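You operate a simulated robot arm through the tools that you are given. There is no shell and no other tool. Be economical: measure what you need, move in short steps, check, and stop when the job is done.

Carry out the task below with a simulated robot arm. There is one attempt and no reset: what you move stays moved.

## Task
Put the 0.4 mm eyelet from the top of the skein bench on top of the paper roll there and the 0.3 mm eyelet on top of the soap.

The check looks at the end state, three seconds after you hand in, the way a careful person would. Anything else that was tipped, shoved, dropped, spilled or broken makes it a failure.

## Robot
A 6-joint arm with a two-finger parallel gripper, fixed in place. Base frame: the origin is at the foot of the arm, x ahead of it, y to its left, z up; the work surface is at about z = 84. Readings come in cm, degrees, newtons and seconds.
With the tool pointing down near the work surface it reaches from about 26 to 68 cm from the base axis. Its first joint turns from -66.0 to 66.0 degrees. Payload 2.9 kg.
Tool frame: the origin (TCP) lies between the finger pads and is the grasp point; the fingertips stand 3 cm ahead of it; z points along the fingers, y is the line along which they close. The gripper opens to 11 cm. The fingers are 2 cm wide and 1 cm thick; the gripper's body (4.8 by 11.2 cm) begins 5.5 cm behind the TCP.
Orientation is that of the tool frame in the base frame, as a unit quaternion [w, x, y, z]. With the fingers straight down and closing along the base's y, the tool's x points along the base's -x, its y along +y and its z along -z.

## Interface
- The arm moves only by the tool nudge_tool. Its argument "commands" is a list of rows, each an object of numbers (a shift or turn left out is 0, a gripper value left out holds the last): "x", "y", "z": the shift along the tool's x, y, z in cm; "wx", "wy", "wz": the turn, a rotation vector about the tool's x, y, z in degrees. In form: [{"x": .., "y": .., "z": .., "wx": .., "wy": .., "wz": ..}, ...]. A call has 1 to 8 rows; each row shifts and turns the commanded pose from where the row before left it, along the tool's axes as they then stand. "claw" is the closure, from 0 (fully open) to 1 (shut), set as the call begins (left out, the last holds). A row lasts 0.2 s, in which the tool goes at most 5 cm and 8.6 degrees; a call with a longer step from one row to the next is refused whole, and so is a gripper value outside its range. A pose out of reach is approached as far as the arm can. The call stops where the force on the tool passes 40 N (or 10 N more than at its start, if that is more) or the arm is blocked; 0.2 s more then pass. The fingers move at their own pace (about 10.8 cm/s each) and stop on an object; they squeeze with about 34 N. The grip force told is the motor's: it shows also when the fingers shut on nothing. Time passes only in rows, and 0.2 s behind the last, so rows that do not move let the fingers close. It gives the time, the measured TCP pose, the force on the tool (base axes), the opening and the grip force at its end, in the units of the frame above (readings bear some noise), and new pictures: "show" is both (left out), scene, wrist or none.
- Cameras (640 x 400 px; columns grow to the right, rows downward): "scene" is fixed at [7.85, 44.76, 136.52]; the picture's right is [-0.67, -0.74, 0.00], its down [-0.53, 0.48, -0.70] and it looks along [0.52, -0.47, -0.71] (base axes); focal length 237 px, centre (320, 200). "wrist" rides on the gripper at [-3.6, 0, -5.7] in the tool frame; the picture's right is [0.00, -1.00, 0.00], its down [0.97, 0.00, -0.24] and it looks along [0.24, 0.00, 0.97] (tool axes); focal length 218 px, centre (320, 200).
- probe_pixels(camera, pixels): for up to 12 pixels [column, row] of the newest picture of that camera ("zoom" is the newest enlarged one), the place [x, y, z] in the base frame of the surface seen there, good to about 0.3 cm. No time passes.
- zoom(camera, box): a new picture of the part [left, top, right, bottom] of that camera's present view, enlarged. No time passes.
- close_job(): hands the job in; it is judged then, once.

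Keep the steps short. Do not move on a guess: measure, check each grasp and each placing, and mend mistakes. In all there are 60 turns and 120 pictures (those below and enlarged ones count). Leave the gripper open and the arm clear of the work at the hand-in unless told otherwise, and finish with a single line.

The tools are called after "Request:" as name(argument=value, ...) on one line, values as JSON. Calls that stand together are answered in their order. nudge_tool: Moves the arm, as the interface text tells. Its arguments: {"type":"object","properties":{"commands":{"type":"array","items":{"type":"object","properties":{"x":{"type":"number"},"y":{"type":"number"},"z":{"type":"number"},"wx":{"type":"number"},"wy":{"type":"number"},"wz":{"type":"number"}}}},"claw":{"type":"number"},"show":{"type":"string","enum":["both","scene","wrist","none"]}},"required":["commands"]} The other tools are called the same way: probe_pixels (camera, pixels) gives the place of the surface under pixels of a picture; zoom (camera, box) takes an enlarged picture of a part of a camera's view; close_job () hands the job in.

At the start:

```text
time: 0.0
tool_pos: [47.97, 14.04, 114.75]
orientation: [0.0, 0.0, 1.0, 0.0]
force: [0.3, -0.3, 0.1]
opening: 11.03
grasp_force: 0.1
```

scene: 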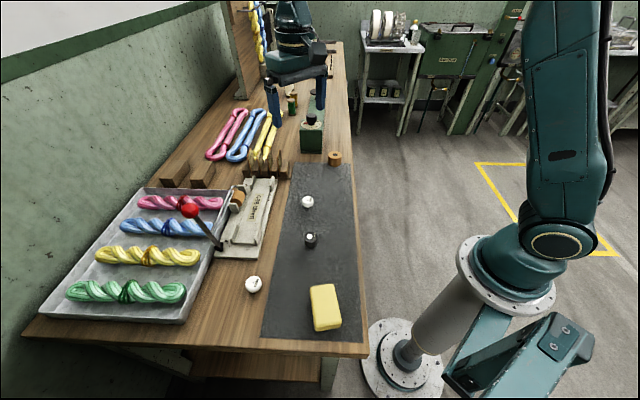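
wrist: 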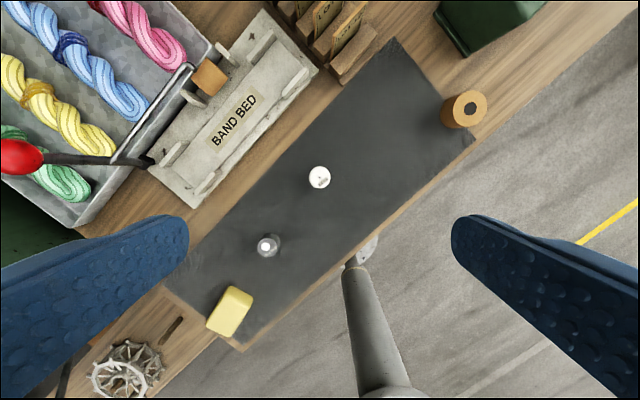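

I see three small round items on or near the mat, at scene (307,202), (310,239) and (253,284), plus the yellow soap and a brown roll. I'll zoom in to read the labels.

Request:
zoom(camera="scene", box=[220, 140, 380, 240])

Request:
zoom(camera="scene", box=[220, 225, 380, 325])

Request:
zoom(camera="wrist", box=[240, 150, 360, 270])

Request:
zoom(camera="scene", box=[200, 60, 360, 180])

Request:
probe_pixels(camera="scene", pixels=[[307, 202], [310, 239], [253, 284], [324, 306], [335, 155], [275, 300], [350, 200], [237, 198], [190, 209]])

```text
4.00 times, centred on (300, 190) of scene
```

zoom: 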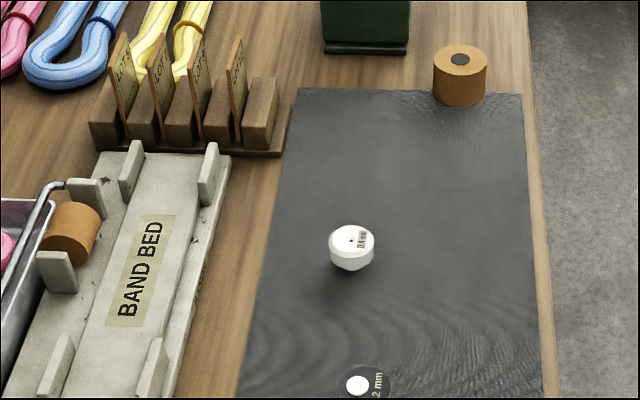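

```text
4.00 times, centred on (300, 275) of scene
```

zoom: 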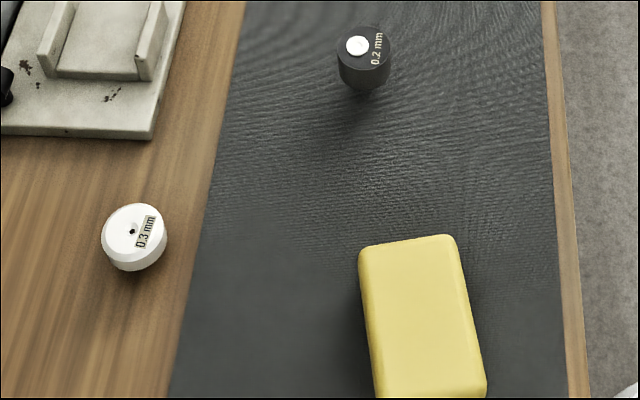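

```text
3.33 times, centred on (300, 210) of wrist
```

zoom: 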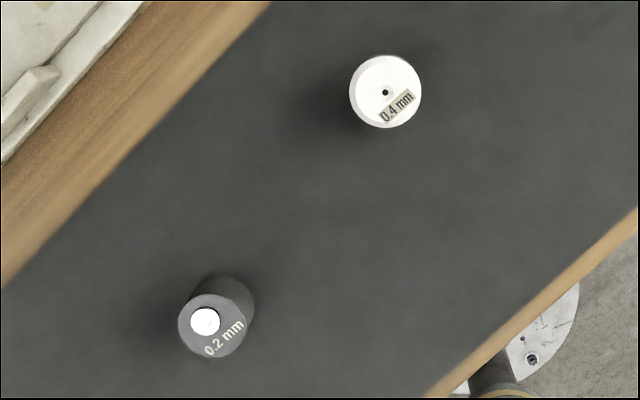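

```text
3.33 times, centred on (280, 120) of scene
```

zoom: 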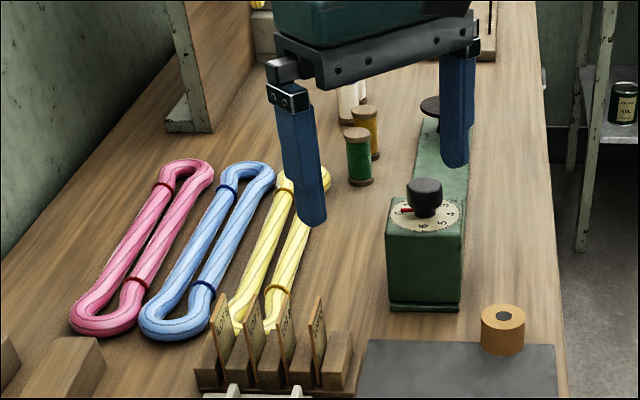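

```text
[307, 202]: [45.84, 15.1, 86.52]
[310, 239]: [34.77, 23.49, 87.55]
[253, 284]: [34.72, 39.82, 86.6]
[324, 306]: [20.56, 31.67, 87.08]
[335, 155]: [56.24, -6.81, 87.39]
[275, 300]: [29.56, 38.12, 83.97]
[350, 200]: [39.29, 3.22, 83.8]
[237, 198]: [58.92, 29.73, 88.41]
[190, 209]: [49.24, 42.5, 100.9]
```

The 0.4 mm eyelet is the white disc at scene (307,202) and the 0.3 mm one is at (253,284). The black one reads 0.2 mm, so it stays. I'll take a closer look at the two brown rolls and measure the edges and heights.

Request:
zoom(camera="wrist", box=[420, 70, 510, 150])

Request:
zoom(camera="scene", box=[220, 180, 260, 220])

Request:
probe_pixels(camera="scene", pixels=[[302, 200], [313, 200], [307, 197], [307, 206], [248, 281], [260, 281], [253, 277], [313, 289], [334, 285], [317, 327], [339, 322], [335, 165]])

Request:
probe_pixels(camera="wrist", pixels=[[472, 107], [460, 107], [482, 107], [472, 96], [472, 118], [310, 176], [330, 176], [320, 167], [320, 187], [320, 180], [450, 115], [232, 308]])

```text
5.00 times, centred on (465, 110) of wrist
```

zoom: 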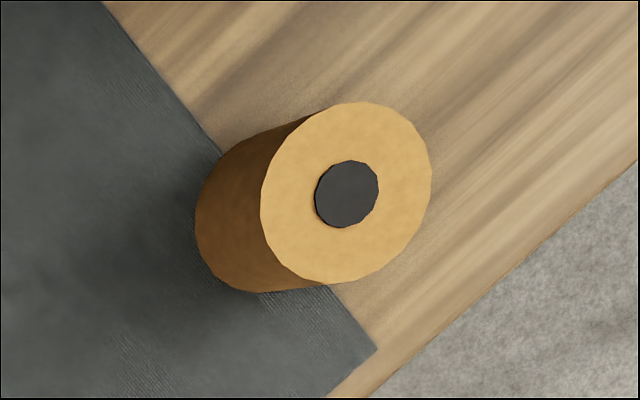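

```text
10.00 times, centred on (240, 200) of scene
```

zoom: 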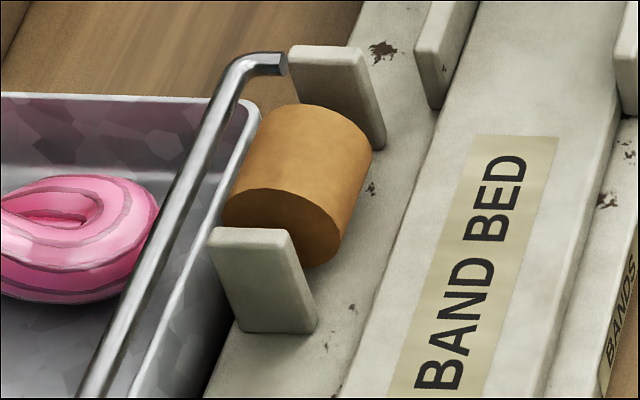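

```text
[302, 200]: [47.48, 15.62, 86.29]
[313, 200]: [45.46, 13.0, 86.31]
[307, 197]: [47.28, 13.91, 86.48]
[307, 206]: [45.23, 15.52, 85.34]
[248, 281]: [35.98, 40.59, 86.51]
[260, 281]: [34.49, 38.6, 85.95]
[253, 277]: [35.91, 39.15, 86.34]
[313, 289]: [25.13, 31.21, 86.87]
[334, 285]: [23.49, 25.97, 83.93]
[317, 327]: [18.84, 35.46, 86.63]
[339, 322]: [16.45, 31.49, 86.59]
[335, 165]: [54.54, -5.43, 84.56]
```

```text
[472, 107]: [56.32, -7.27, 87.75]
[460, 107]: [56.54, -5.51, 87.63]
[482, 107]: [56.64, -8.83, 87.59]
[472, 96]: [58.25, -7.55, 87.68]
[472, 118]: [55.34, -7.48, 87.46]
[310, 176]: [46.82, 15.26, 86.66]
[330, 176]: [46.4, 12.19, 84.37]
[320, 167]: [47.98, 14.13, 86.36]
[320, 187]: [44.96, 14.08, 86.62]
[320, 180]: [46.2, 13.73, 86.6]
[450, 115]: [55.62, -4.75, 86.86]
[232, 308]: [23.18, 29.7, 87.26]
```

The upright roll at about (56.8, -7.2), top z 87.6, is the target. The other one lies on its side in the band bed. The 0.4 mm eyelet's centre is near (46.4, 14.1), top z 86.6. I'll part-close the fingers and descend to z≈97 above it for a better look.

Request:
nudge_tool(commands=[{"x": 1.6, "z": 2.5}, {"z": 2.5}, {"z": 2.5}, {"z": 2.5}, {"z": 2.5}, {"z": 2.5}, {"z": 2.5}, {}], claw=0.4, show="both")

```text
time: 1.8
tool_pos: [46.36, 14.11, 97.34]
orientation: [-0.001, 0.0, 1.0, 0.0]
force: [-0.1, 0.1, -0.8]
opening: 6.6
grasp_force: 0.1
```

scene: 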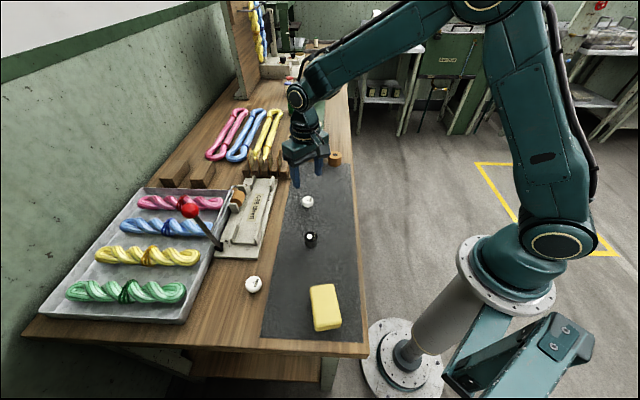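
wrist: 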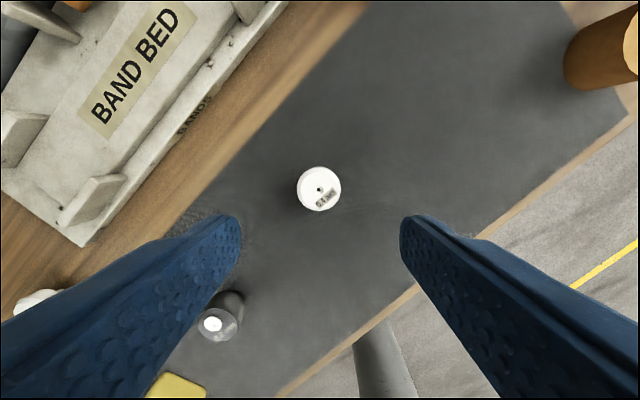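

The eyelet is now at wrist (319,189). I'll measure its edges.

Request:
probe_pixels(camera="wrist", pixels=[[300, 189], [338, 189], [319, 170], [319, 208], [315, 186], [350, 189], [290, 189]])

Request:
zoom(camera="wrist", box=[280, 150, 360, 230])

Request:
zoom(camera="scene", box=[290, 185, 330, 215])

Request:
probe_pixels(camera="scene", pixels=[[307, 208], [307, 204], [309, 131]])

```text
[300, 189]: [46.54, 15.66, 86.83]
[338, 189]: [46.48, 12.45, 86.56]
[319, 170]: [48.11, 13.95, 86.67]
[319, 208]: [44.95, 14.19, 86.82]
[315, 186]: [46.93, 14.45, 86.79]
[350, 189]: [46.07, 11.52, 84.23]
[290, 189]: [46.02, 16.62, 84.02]
```

```text
5.00 times, centred on (320, 190) of wrist
```

zoom: 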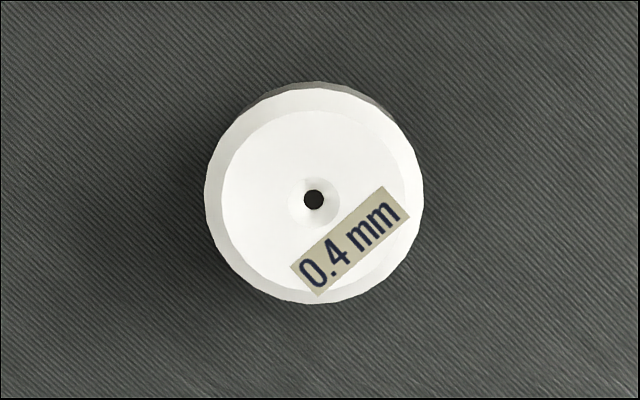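

```text
13.33 times, centred on (310, 200) of scene
```

zoom: 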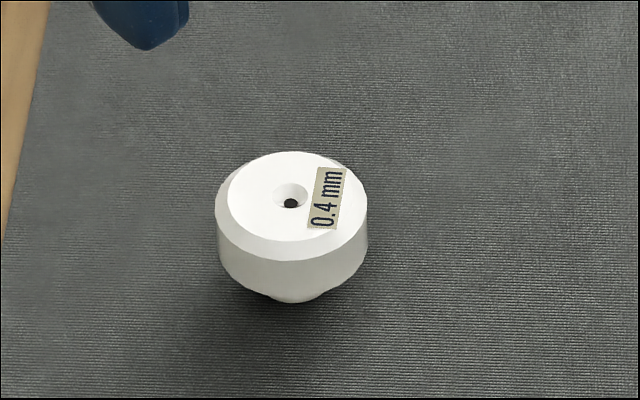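

```text
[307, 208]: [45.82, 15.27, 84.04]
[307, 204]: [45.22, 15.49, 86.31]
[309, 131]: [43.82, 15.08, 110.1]
```

It's a 3.4 cm head on a narrower foot, centred at (46.5, 14.06), top 86.75. I'll lower until the tips are at z≈84.6 (TCP 87.6), slowing at the end.

Request:
nudge_tool(commands=[{"x": -0.15, "z": 2}, {"z": 2}, {"z": 2}, {"z": 1.5}, {"z": 1.2}, {"z": 1.0}, {}], show="both")

```text
time: 3.4
tool_pos: [46.57, 13.97, 87.54]
orientation: [0.0, -0.001, 1.0, 0.0]
force: [-0.2, -0.9, 0.0]
opening: 6.56
grasp_force: 0.1
```

scene: 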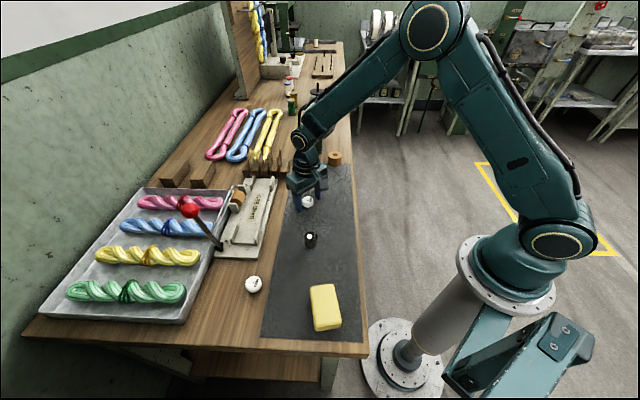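
wrist: 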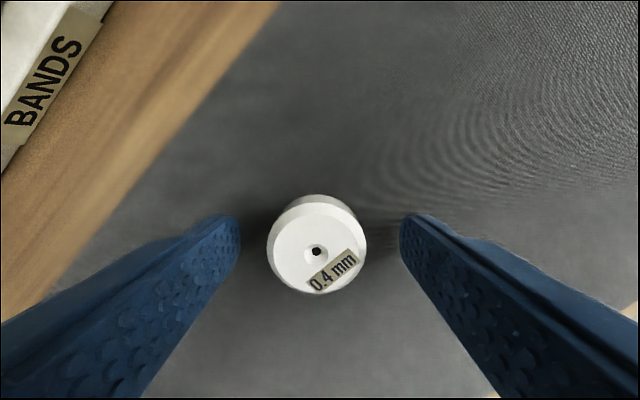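

The eyelet sits between the fingers. I'll close now.

Request:
nudge_tool(commands=[{}, {}, {}], claw=1, show="wrist")

```text
time: 4.2
tool_pos: [46.57, 14.0, 87.52]
orientation: [0.0, 0.0, 1.0, 0.001]
force: [0.1, 0.0, 0.3]
opening: 3.21
grasp_force: 33.7
```

wrist: 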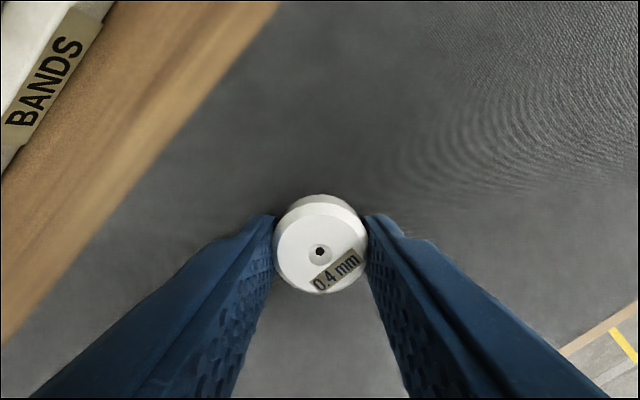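

It's held: opening 3.2, force 33.7. I'll lift 10 cm and move most of the way to the roll, stopping short to look at it.

Request:
nudge_tool(commands=[{"z": -2}, {"z": -4}, {"z": -4}, {"x": -1, "y": -4}, {"x": -2, "y": -4}, {"x": -2, "y": -4}, {"x": -1, "y": -4}, {}], show="both")

```text
time: 6.0
tool_pos: [52.36, -1.8, 97.61]
orientation: [0.001, 0.0, 1.0, -0.001]
force: [-0.2, 0.1, -0.5]
opening: 3.23
grasp_force: 34.0
```

scene: 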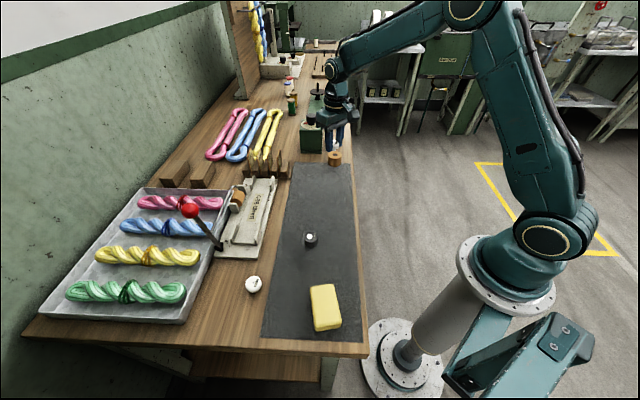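
wrist: 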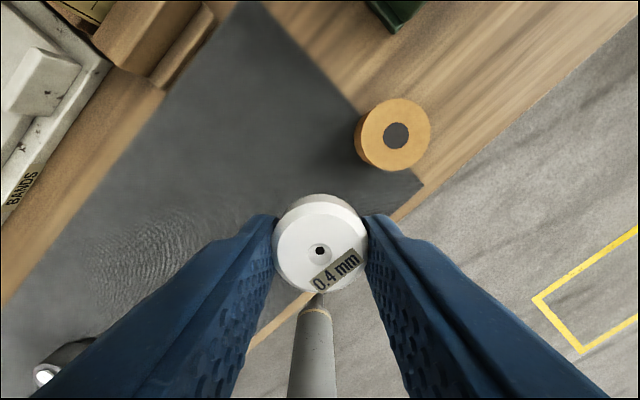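

I'll measure the roll's top rim from here, around wrist (396,134), and the green dial box and the card block near it.

Request:
probe_pixels(camera="wrist", pixels=[[364, 134], [428, 134], [396, 102], [396, 166], [375, 115], [417, 155], [396, 135], [390, 20], [380, 10], [415, 5]])

Request:
probe_pixels(camera="scene", pixels=[[303, 128], [321, 128], [313, 140], [315, 96], [304, 150], [321, 152]])

Request:
zoom(camera="wrist", box=[340, 80, 450, 190])

```text
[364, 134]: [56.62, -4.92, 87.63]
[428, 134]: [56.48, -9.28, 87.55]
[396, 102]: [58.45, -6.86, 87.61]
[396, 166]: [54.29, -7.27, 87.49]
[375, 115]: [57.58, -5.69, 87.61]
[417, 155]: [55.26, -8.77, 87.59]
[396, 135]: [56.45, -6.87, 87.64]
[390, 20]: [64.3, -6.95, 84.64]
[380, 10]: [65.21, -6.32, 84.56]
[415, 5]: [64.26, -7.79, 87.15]
```

```text
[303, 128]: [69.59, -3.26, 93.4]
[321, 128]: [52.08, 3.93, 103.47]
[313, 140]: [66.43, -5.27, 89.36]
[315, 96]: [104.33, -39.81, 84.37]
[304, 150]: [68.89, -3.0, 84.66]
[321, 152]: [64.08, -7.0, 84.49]
```

```text
3.64 times, centred on (395, 135) of wrist
```

zoom: 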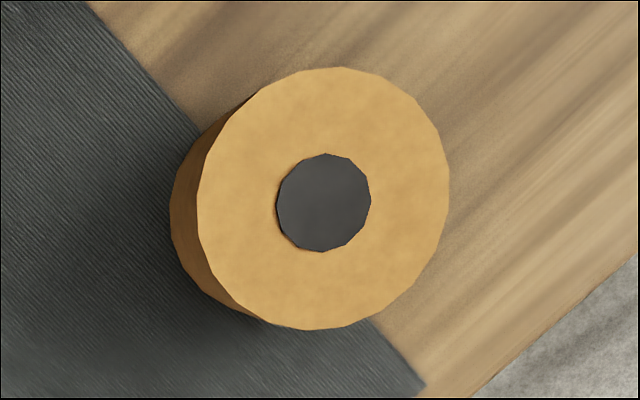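

Roll centre is (56.45, -7.05), top 87.6, and the dial box starts beyond x≈63.5, so there is clearance. Next I'll check where the held eyelet's top sits relative to the TCP.

Request:
probe_pixels(camera="wrist", pixels=[[280, 247], [362, 247], [320, 207], [320, 290], [312, 250], [330, 245]])

```text
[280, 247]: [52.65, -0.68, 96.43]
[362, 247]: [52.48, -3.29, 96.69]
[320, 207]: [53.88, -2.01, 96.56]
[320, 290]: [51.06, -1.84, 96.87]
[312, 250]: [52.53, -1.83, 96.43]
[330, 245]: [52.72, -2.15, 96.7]
```

The eyelet centre is about (+0.15, -0.1) from the TCP. I'll move above the roll to TCP (56.35, -6.98) and descend to z≈92.2.

Request:
nudge_tool(commands=[{"x": -2, "y": -2.6}, {"x": -1.99, "y": -2.58}, {}, {"z": 2}, {"z": 2}, {"z": 1.4}, {}], show="both")

Request:
zoom(camera="scene", box=[310, 130, 360, 175])

```text
time: 7.6
tool_pos: [56.13, -7.18, 91.97]
orientation: [0.0, 0.0, 1.0, 0.0]
force: [-0.1, 0.1, -0.1]
opening: 3.2
grasp_force: 34.3
```

scene: 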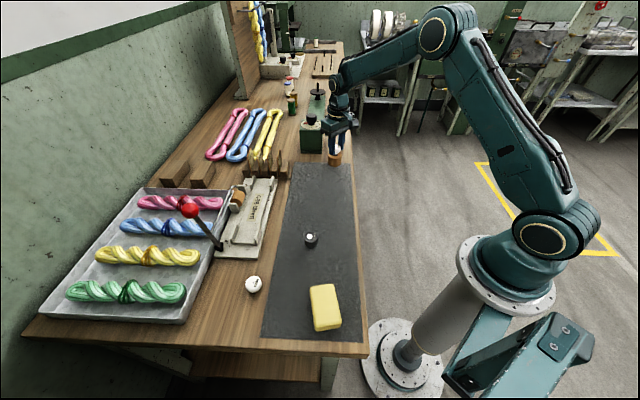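
wrist: 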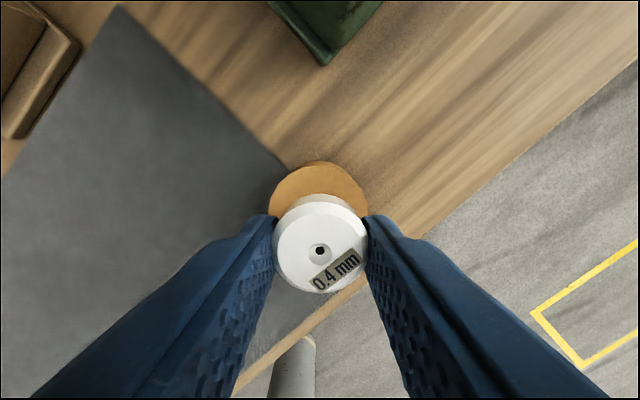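

```text
8.89 times, centred on (335, 152) of scene
```

zoom: 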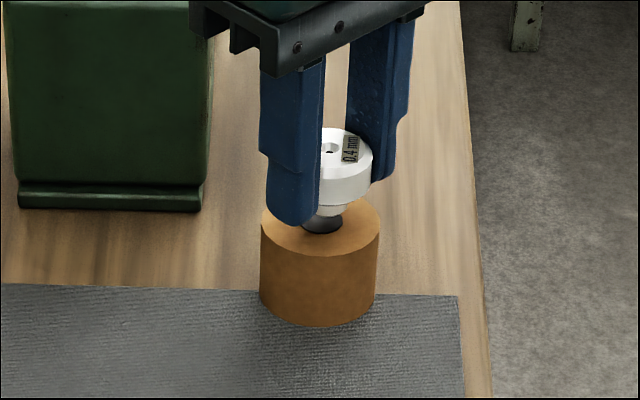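

It hangs about 1 cm over the roll, slightly short in x. I'll trim +0.15 in x and lower in small steps, watching the force.

Request:
nudge_tool(commands=[{"x": -0.15, "y": 0.1, "z": 0.2}, {"z": 0.15}, {"z": 0.1}, {}], show="none")

Request:
zoom(camera="scene", box=[320, 140, 350, 170])

```text
time: 8.6
tool_pos: [56.36, -7.03, 91.68]
orientation: [0.0, 0.0, 1.0, 0.0]
force: [-0.5, 0.2, -0.2]
opening: 3.21
grasp_force: 34.1
```

```text
13.33 times, centred on (335, 155) of scene
```

zoom: 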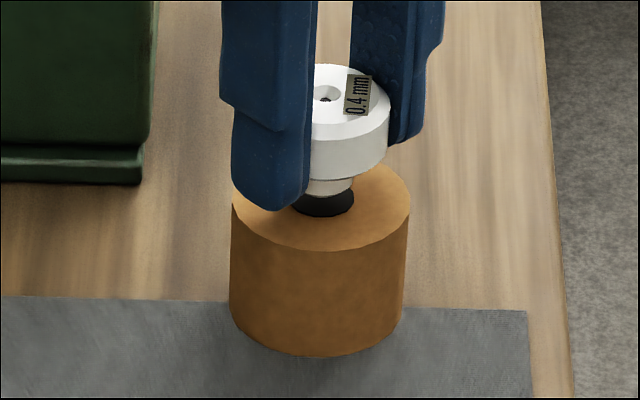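

The foot is still a few mm above the core. I'll keep lowering.

Request:
nudge_tool(commands=[{"z": 0.1}, {"z": 0.1}, {"z": 0.1}, {}], show="none")

Request:
zoom(camera="scene", box=[320, 140, 350, 170])

```text
time: 9.6
tool_pos: [56.61, -7.05, 91.3]
orientation: [0.0, 0.0, 1.0, 0.0]
force: [-0.5, 0.7, -0.4]
opening: 3.22
grasp_force: 34.0
```

```text
13.33 times, centred on (335, 155) of scene
```

zoom: 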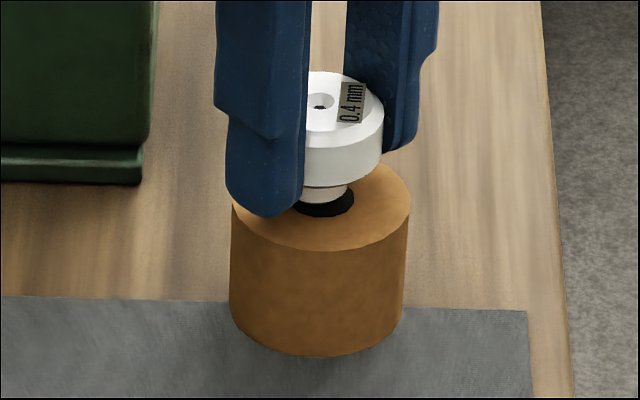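

Now about 2 mm up and centred. I'll continue to contact.

Request:
nudge_tool(commands=[{"z": 0.08}, {"z": 0.08}, {"z": 0.08}, {}], show="none")

Request:
zoom(camera="scene", box=[320, 140, 350, 170])

```text
time: 10.6
tool_pos: [56.5, -6.99, 91.2]
orientation: [0.0, 0.0, 1.0, -0.001]
force: [-0.3, -0.4, 0.0]
opening: 3.19
grasp_force: 34.1
```

```text
13.33 times, centred on (335, 155) of scene
```

zoom: 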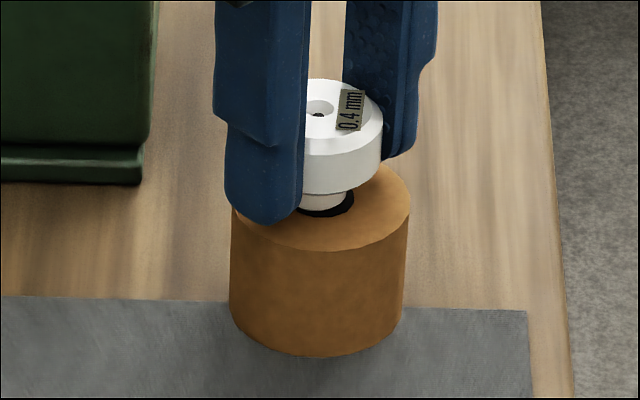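

Almost touching. A final few tenths of a mm at a time.

Request:
nudge_tool(commands=[{"z": 0.05}, {"z": 0.05}, {}], show="none")

Request:
zoom(camera="scene", box=[320, 140, 350, 170])

```text
time: 11.4
tool_pos: [56.56, -6.92, 91.23]
orientation: [0.001, 0.0, 1.0, 0.0]
force: [-0.3, -0.1, 4.7]
opening: 3.2
grasp_force: 33.8
```

```text
13.33 times, centred on (335, 155) of scene
```

zoom: 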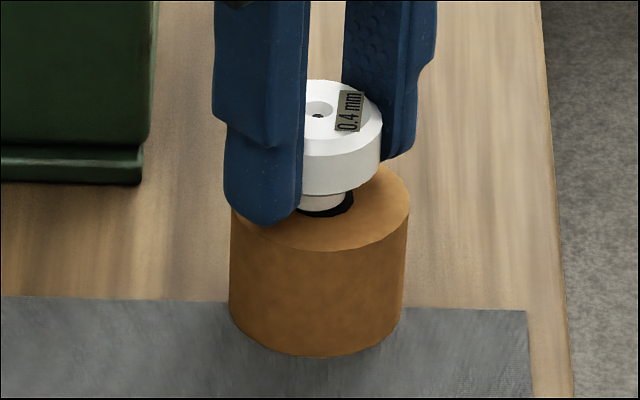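

Contact reads 4.7 N upward, so it's seated. I'll open to 0.4 and hold.

Request:
nudge_tool(commands=[{}, {}, {}], claw=0.4, show="wrist")

Request:
zoom(camera="scene", box=[320, 140, 350, 170])

```text
time: 12.2
tool_pos: [56.51, -7.08, 90.97]
orientation: [0.0, 0.0, 1.0, 0.0]
force: [0.1, 0.2, -0.5]
opening: 6.59
grasp_force: 0.0
```

wrist: 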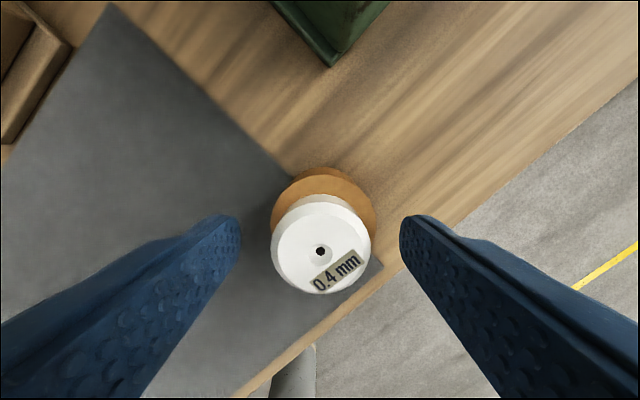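

```text
13.33 times, centred on (335, 155) of scene
```

zoom: 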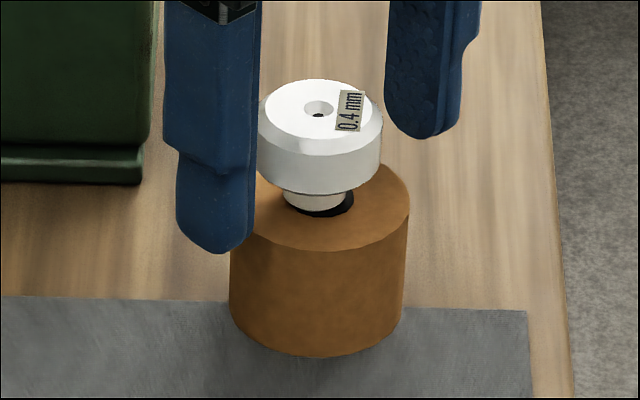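

It stands by itself, centred on the roll. I'll lift straight up and travel toward the 0.3 mm eyelet, staying well inside of the red lever knob at (49,42,101).

Request:
nudge_tool(commands=[{"z": -1.5}, {"z": -3}, {"z": -4}, {"z": -4}, {"z": -4}, {}], show="scene")

Request:
nudge_tool(commands=[{"x": 2.5, "y": 4}, {"x": 2.5, "y": 4}, {"x": 2.5, "y": 4}, {"x": 2.5, "y": 4}, {"x": 2.5, "y": 4}, {"x": 2.5, "y": 4}, {"x": 2.5, "y": 4}, {}], show="none")

Request:
nudge_tool(commands=[{"x": 1, "y": 4}, {"x": 1, "y": 4}, {"x": 0.9, "y": 4}, {"x": 0.9, "y": 4}, {"y": 2.5}, {}], show="both")

```text
time: 13.6
tool_pos: [56.34, -7.28, 107.88]
orientation: [0.0, 0.0, 1.0, 0.0]
force: [0.0, 0.0, -0.7]
opening: 6.59
grasp_force: 0.0
```

scene: 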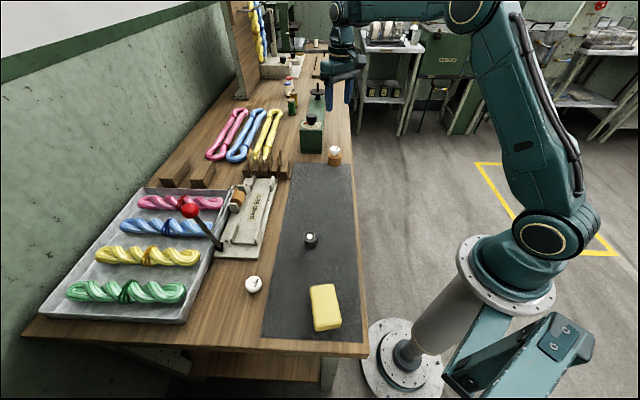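

```text
time: 15.4
tool_pos: [39.15, 20.97, 107.6]
orientation: [0.0, 0.0, 1.0, 0.0]
force: [-0.2, -0.1, -1.1]
opening: 6.6
grasp_force: 0.0
```

```text
time: 16.8
tool_pos: [35.43, 40.01, 107.69]
orientation: [0.001, 0.0, 1.0, 0.0]
force: [-0.3, 0.0, -0.2]
opening: 6.61
grasp_force: 0.0
```

scene: 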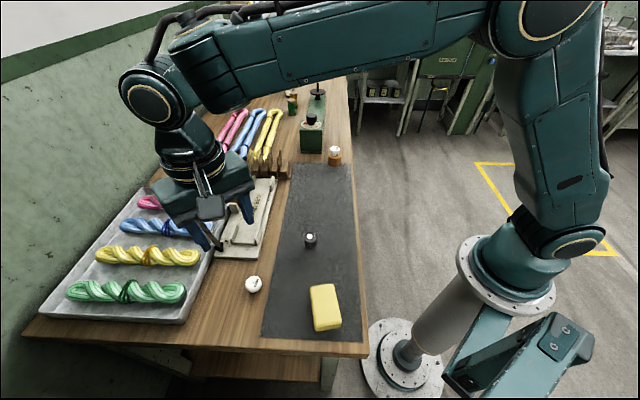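
wrist: 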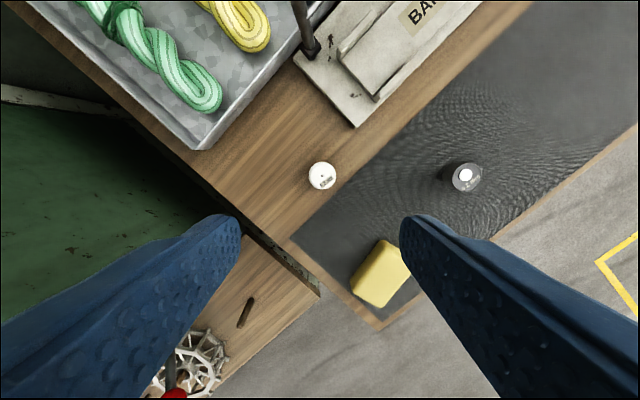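

The eyelet is at wrist (322,176) and the surroundings are clear: tray corner near (205,145), soap near (380,275). Measuring.

Request:
probe_pixels(camera="wrist", pixels=[[312, 176], [333, 176], [322, 165], [322, 186], [205, 147], [350, 125], [380, 275], [384, 243], [355, 290], [384, 305], [408, 262], [318, 176]])

Request:
zoom(camera="wrist", box=[290, 145, 430, 315])

```text
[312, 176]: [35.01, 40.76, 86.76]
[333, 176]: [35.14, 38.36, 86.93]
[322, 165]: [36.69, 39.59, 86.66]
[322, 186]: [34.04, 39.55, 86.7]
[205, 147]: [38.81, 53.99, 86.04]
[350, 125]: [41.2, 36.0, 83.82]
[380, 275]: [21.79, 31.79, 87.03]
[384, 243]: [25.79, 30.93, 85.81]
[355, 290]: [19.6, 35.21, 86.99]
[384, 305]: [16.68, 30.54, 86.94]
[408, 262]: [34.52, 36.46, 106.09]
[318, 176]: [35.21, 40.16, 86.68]
```

```text
2.35 times, centred on (360, 230) of wrist
```

zoom: 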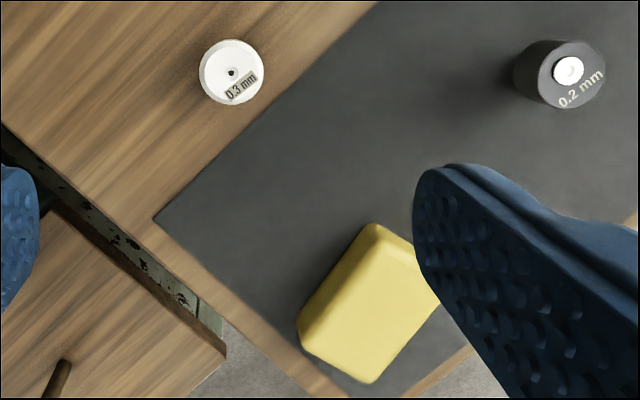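

Eyelet centre ≈ (35.3, 39.6), top 86.7. I'll descend to z≈95 and re-measure.

Request:
nudge_tool(commands=[{"x": 0.1, "y": -0.4, "z": 2.5}, {"z": 2.5}, {"z": 2.5}, {"z": 2.5}, {"z": 2.2}, {}], show="both")

Request:
zoom(camera="scene", box=[225, 260, 285, 300])

```text
time: 18.2
tool_pos: [35.16, 39.01, 95.26]
orientation: [0.001, 0.0, 1.0, 0.0]
force: [-0.2, -0.6, -0.5]
opening: 6.58
grasp_force: 0.1
```

scene: 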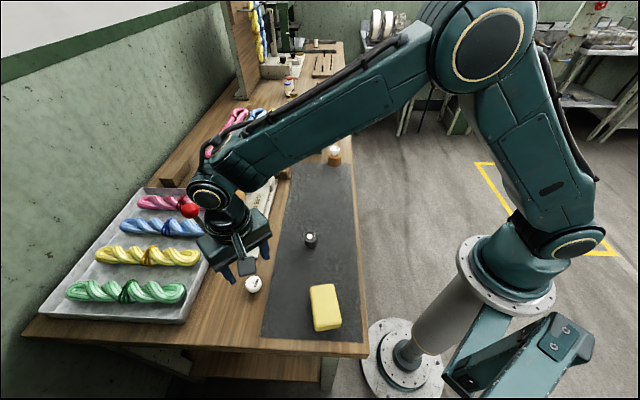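
wrist: 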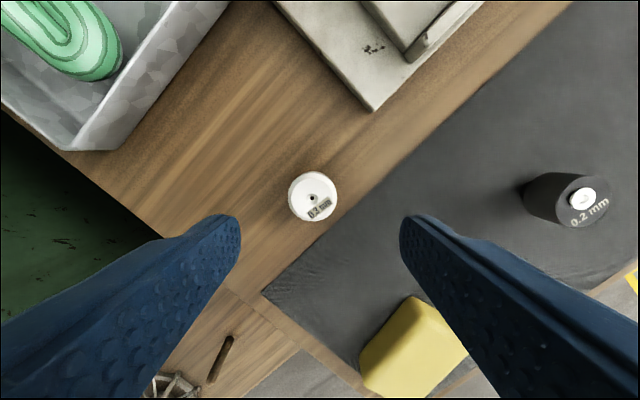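

```text
10.00 times, centred on (255, 280) of scene
```

zoom: 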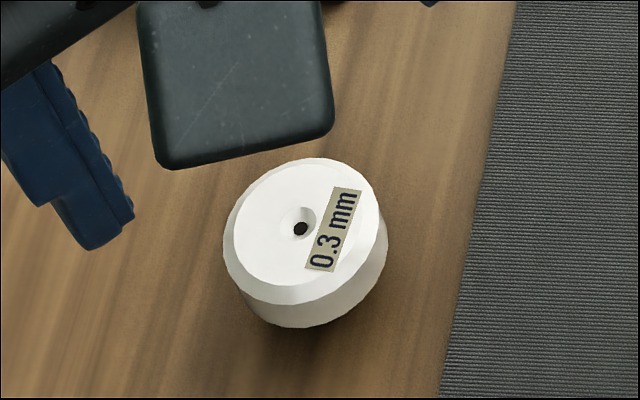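

The 0.3 mm eyelet is at wrist (313,197). I'll measure for the final alignment.

Request:
probe_pixels(camera="wrist", pixels=[[292, 197], [334, 197], [313, 175], [313, 217], [308, 193], [270, 210]])

```text
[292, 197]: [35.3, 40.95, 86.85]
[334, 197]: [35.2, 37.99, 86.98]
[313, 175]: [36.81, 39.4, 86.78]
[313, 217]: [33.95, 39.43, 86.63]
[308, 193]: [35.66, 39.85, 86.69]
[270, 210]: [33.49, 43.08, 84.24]
```

Centre is (35.35, 39.45). I'll shift +0.4 in y and +0.15 in x, then descend to TCP z≈87.6.

Request:
nudge_tool(commands=[{"x": -0.15, "y": 0.4, "z": 1.5}, {"z": 1.8}, {"z": 1.8}, {"z": 1.4}, {"z": 1.1}, {}], show="wrist")

```text
time: 19.6
tool_pos: [35.26, 39.41, 87.87]
orientation: [0.0, 0.0, 1.0, 0.0]
force: [-0.1, 0.3, -0.7]
opening: 6.59
grasp_force: 0.0
```

wrist: 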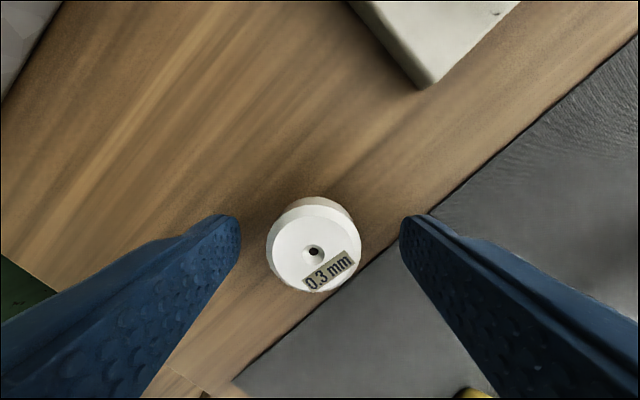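

It's between the fingers, about 2 mm to the left. I'll trim, lower 0.2 more, and then close in the next call.

Request:
nudge_tool(commands=[{"y": 0.2, "z": 0.2}, {}], show="none")

Request:
nudge_tool(commands=[{}, {}, {}], claw=1, show="wrist")

```text
time: 20.2
tool_pos: [35.38, 39.67, 87.67]
orientation: [-0.001, 0.0, 1.0, 0.001]
force: [-0.7, 0.0, -0.6]
opening: 6.58
grasp_force: 0.1
```

```text
time: 21.0
tool_pos: [35.36, 39.74, 87.67]
orientation: [0.0, 0.0, 1.0, 0.0]
force: [0.5, -0.2, 0.8]
opening: 3.19
grasp_force: 34.2
```

wrist: 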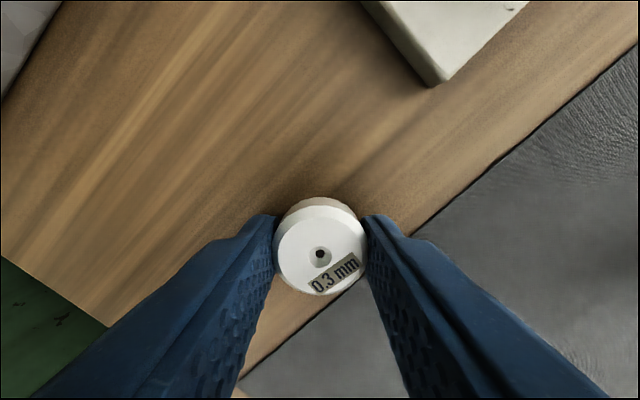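

Held (opening 3.19). I'll lift 9 cm and move toward the soap, stopping around (26, 33) to measure it.

Request:
nudge_tool(commands=[{"z": -2}, {"z": -3.5}, {"z": -3.5}, {"x": 3, "y": -2.2}, {"x": 3, "y": -2.2}, {"x": 3, "y": -2.2}, {}], show="both")

```text
time: 22.6
tool_pos: [26.51, 33.14, 96.69]
orientation: [0.0, 0.0, 1.0, 0.0]
force: [0.1, -1.1, 0.9]
opening: 3.21
grasp_force: 33.8
```

scene: 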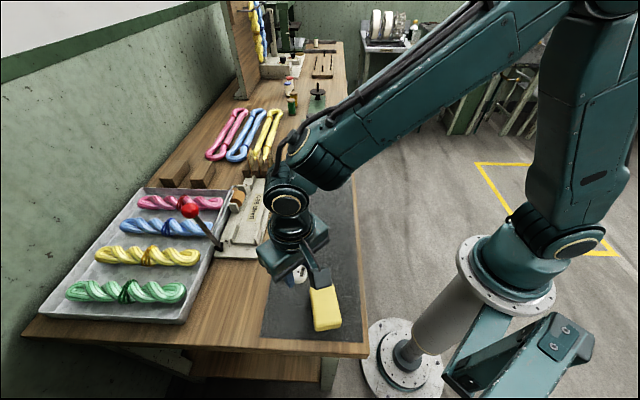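
wrist: 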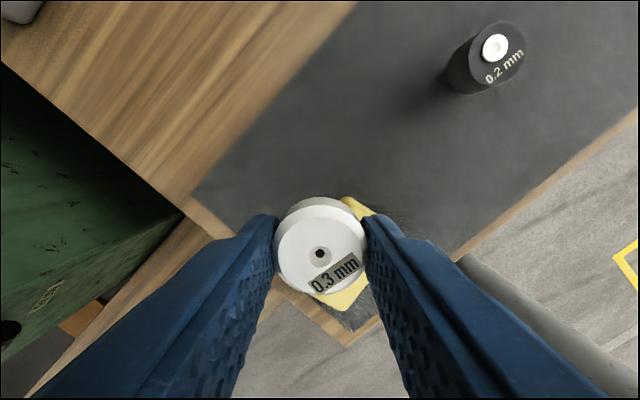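

Now I'll zoom on the soap in the scene view to fix its centre.

Request:
zoom(camera="scene", box=[285, 275, 365, 335])

Request:
probe_pixels(camera="wrist", pixels=[[280, 247], [362, 247], [320, 207], [320, 290], [312, 250]])

```text
6.67 times, centred on (325, 305) of scene
```

zoom: 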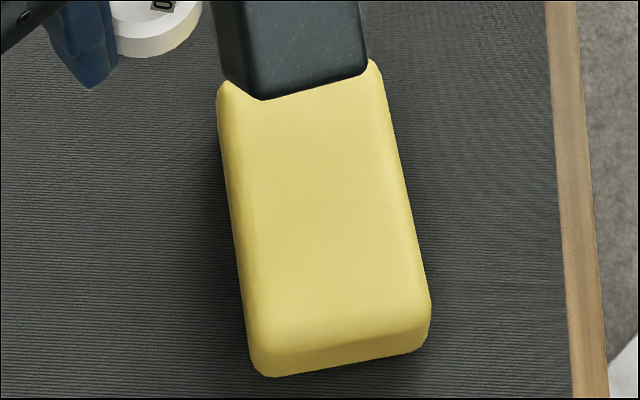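

```text
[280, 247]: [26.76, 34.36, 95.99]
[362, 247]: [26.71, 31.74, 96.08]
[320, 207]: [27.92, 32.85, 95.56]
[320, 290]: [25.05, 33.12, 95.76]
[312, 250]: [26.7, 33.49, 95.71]
```

Request:
probe_pixels(camera="zoom", pixels=[[325, 200], [240, 200], [402, 200], [300, 325], [350, 325], [345, 110], [237, 95], [375, 75], [262, 330], [422, 305], [320, 280]])

```text
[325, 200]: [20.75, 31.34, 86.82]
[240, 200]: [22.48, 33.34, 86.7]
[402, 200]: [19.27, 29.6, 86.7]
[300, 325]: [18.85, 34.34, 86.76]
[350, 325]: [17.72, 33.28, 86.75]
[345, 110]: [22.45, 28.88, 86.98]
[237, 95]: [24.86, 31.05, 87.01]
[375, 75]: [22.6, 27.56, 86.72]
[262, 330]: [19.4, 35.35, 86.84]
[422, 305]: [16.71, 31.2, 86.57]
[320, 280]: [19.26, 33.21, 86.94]
```

Soap centre is (20.9, 31.3), top ≈ 86.9. I'll move above it and descend to TCP z≈92.

Request:
nudge_tool(commands=[{"x": 2.9, "y": -0.9}, {"x": 2.8, "y": -0.85}, {}, {"z": 2}, {"z": 1.6}, {"z": 1}, {}], show="both")

Request:
zoom(camera="scene", box=[285, 260, 365, 340])

```text
time: 24.2
tool_pos: [20.66, 31.36, 92.06]
orientation: [0.0, 0.0, 1.0, -0.001]
force: [-0.2, 0.4, 0.6]
opening: 3.2
grasp_force: 33.7
```

scene: 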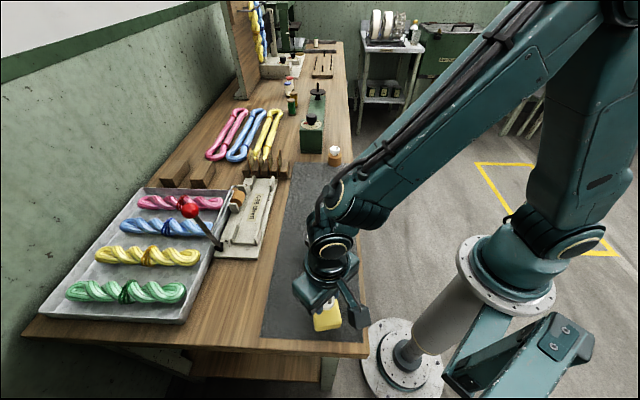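
wrist: 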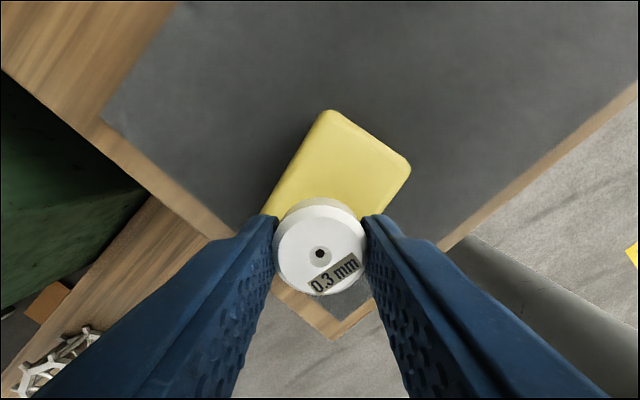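

```text
5.00 times, centred on (325, 300) of scene
```

zoom: 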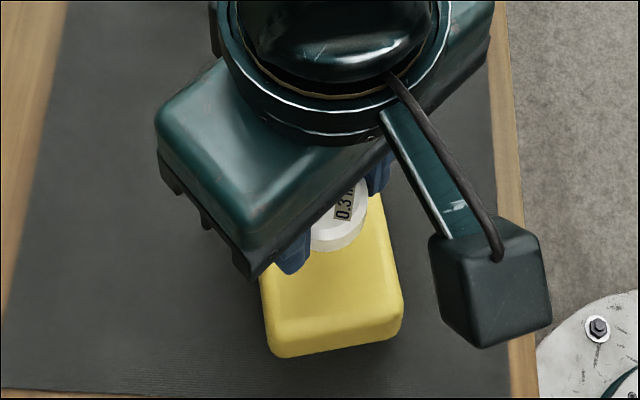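

Well placed over the soap. Lowering in small steps.

Request:
nudge_tool(commands=[{"x": -0.1, "z": 0.3}, {"z": 0.2}, {"z": 0.2}, {"z": 0.1}, {}], show="none")

Request:
zoom(camera="scene", box=[305, 280, 355, 330])

```text
time: 25.4
tool_pos: [20.69, 31.28, 91.16]
orientation: [0.001, 0.0, 1.0, 0.0]
force: [0.7, -0.1, -0.4]
opening: 3.2
grasp_force: 34.3
```

```text
8.00 times, centred on (330, 305) of scene
```

zoom: 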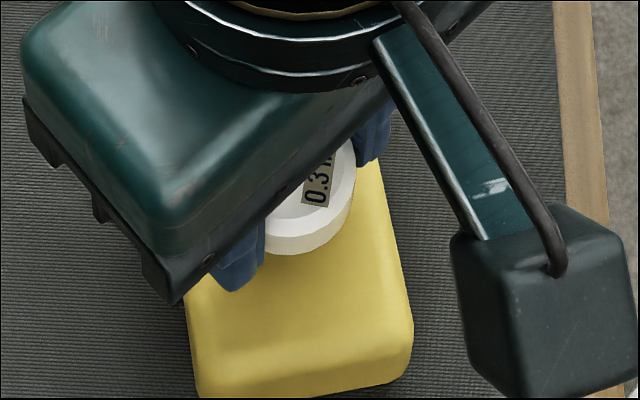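

No contact yet, and I expect it at about z 90.7. I'll continue finely, one short call at a time.

Request:
nudge_tool(commands=[{"z": 0.1}, {"z": 0.1}, {"z": 0.08}, {}], show="none")

```text
time: 26.4
tool_pos: [20.72, 31.38, 90.8]
orientation: [0.0, 0.0, 1.0, 0.0]
force: [-0.5, 0.2, -0.6]
opening: 3.17
grasp_force: 33.8
```

Still free. Another 0.12.

Request:
nudge_tool(commands=[{"z": 0.06}, {"z": 0.06}, {}], show="none")

```text
time: 27.2
tool_pos: [20.74, 31.34, 90.82]
orientation: [0.001, 0.0, 1.0, 0.0]
force: [1.1, 0.4, 3.4]
opening: 3.19
grasp_force: 34.0
```

The upward force is now 3.4 N and z stopped changing, so it's in contact. Opening.

Request:
nudge_tool(commands=[{}, {}, {}], claw=0.4, show="wrist")

Request:
zoom(camera="scene", box=[305, 280, 355, 330])

```text
time: 28.0
tool_pos: [20.79, 31.39, 90.84]
orientation: [-0.001, -0.001, 1.0, 0.0]
force: [0.3, 1.1, -0.4]
opening: 6.61
grasp_force: 0.3
```

wrist: 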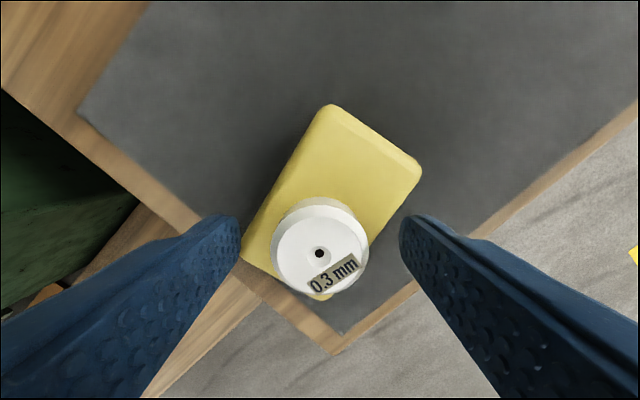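

```text
8.00 times, centred on (330, 305) of scene
```

zoom: 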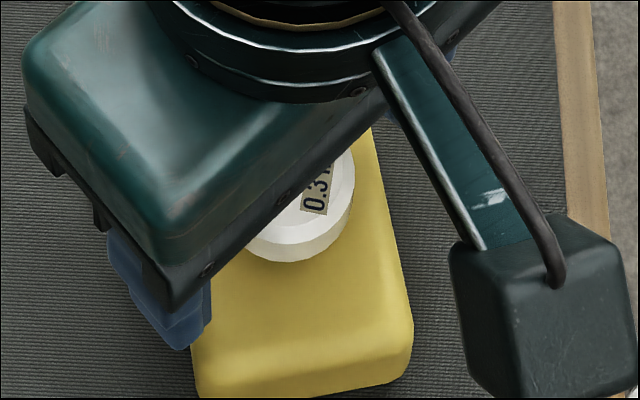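

Standing on the soap. I'll lift straight up and move back clear.

Request:
nudge_tool(commands=[{"z": -1}, {"z": -2}, {"z": -4}, {"z": -4}, {"z": -4}, {"z": -4}, {}], show="none")

Request:
nudge_tool(commands=[{"x": -4, "y": -4}, {"x": -4, "y": -4}, {"x": -4, "y": -4}, {"x": -4, "y": -4}, {"x": -4, "y": -3}, {}, {}], claw=0, show="both")

Request:
zoom(camera="scene", box=[290, 270, 360, 340])

Request:
zoom(camera="scene", box=[290, 110, 360, 180])

```text
time: 29.6
tool_pos: [20.8, 31.24, 110.33]
orientation: [0.0, 0.0, 1.0, -0.001]
force: [0.1, 0.2, 0.5]
opening: 6.62
grasp_force: 0.2
```

```text
refused: row 1 steps farther than a row can; nothing moved
```

```text
5.71 times, centred on (325, 305) of scene
```

zoom: 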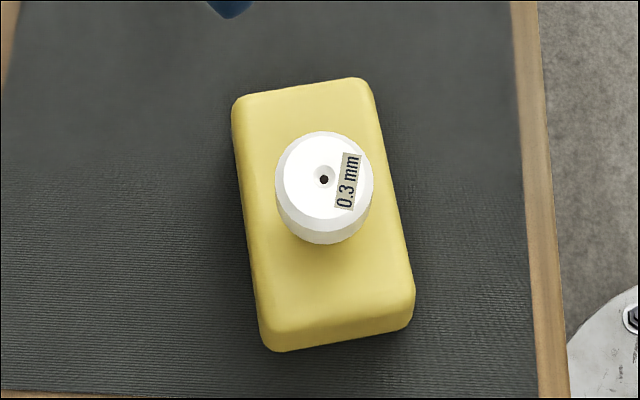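

```text
5.71 times, centred on (325, 145) of scene
```

zoom: 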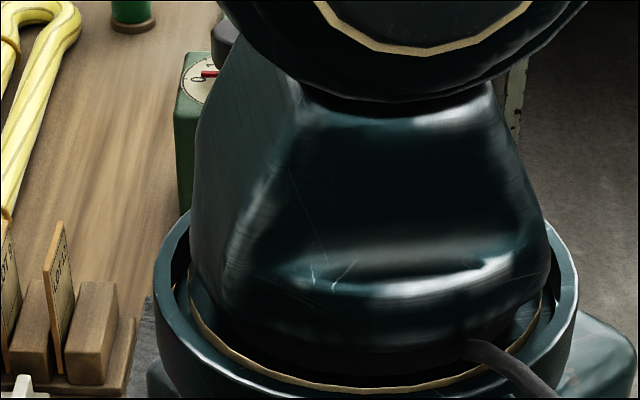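

The 0.3 mm eyelet is well seated on the soap. My sideways step was too long and was refused, so I'll move away in shorter steps and open the gripper.

Request:
nudge_tool(commands=[{"x": -3, "y": -3}, {"x": -3, "y": -3}, {"x": -3, "y": -3}, {"x": -3, "y": -3}, {"x": -3, "y": -3}, {"x": -3, "y": -3}, {}, {}], claw=0, show="both")

Request:
zoom(camera="scene", box=[290, 120, 360, 180])

```text
time: 31.4
tool_pos: [39.04, 13.56, 110.2]
orientation: [0.001, -0.001, 1.0, 0.0]
force: [0.3, -0.9, 0.9]
opening: 10.99
grasp_force: 0.0
```

scene: 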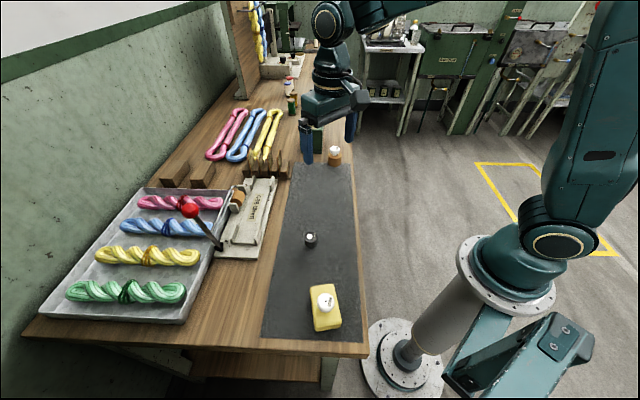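
wrist: 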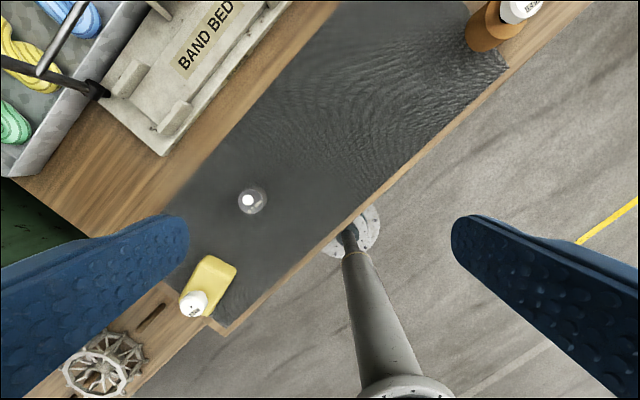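

```text
6.67 times, centred on (325, 150) of scene
```

zoom: 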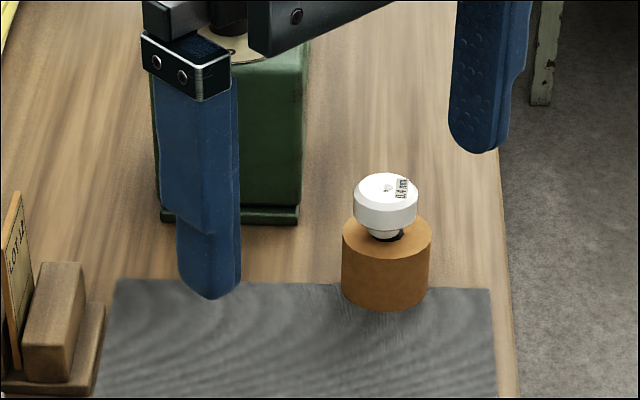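

Both eyelets stand on their targets, nothing else has moved, and the gripper is open and clear. Handing in.

Request:
close_job()

```text
The job is handed in.
```

The 0.4 mm eyelet is on top of the paper roll and the 0.3 mm eyelet is on top of the soap, with nothing else disturbed and the gripper open and clear.
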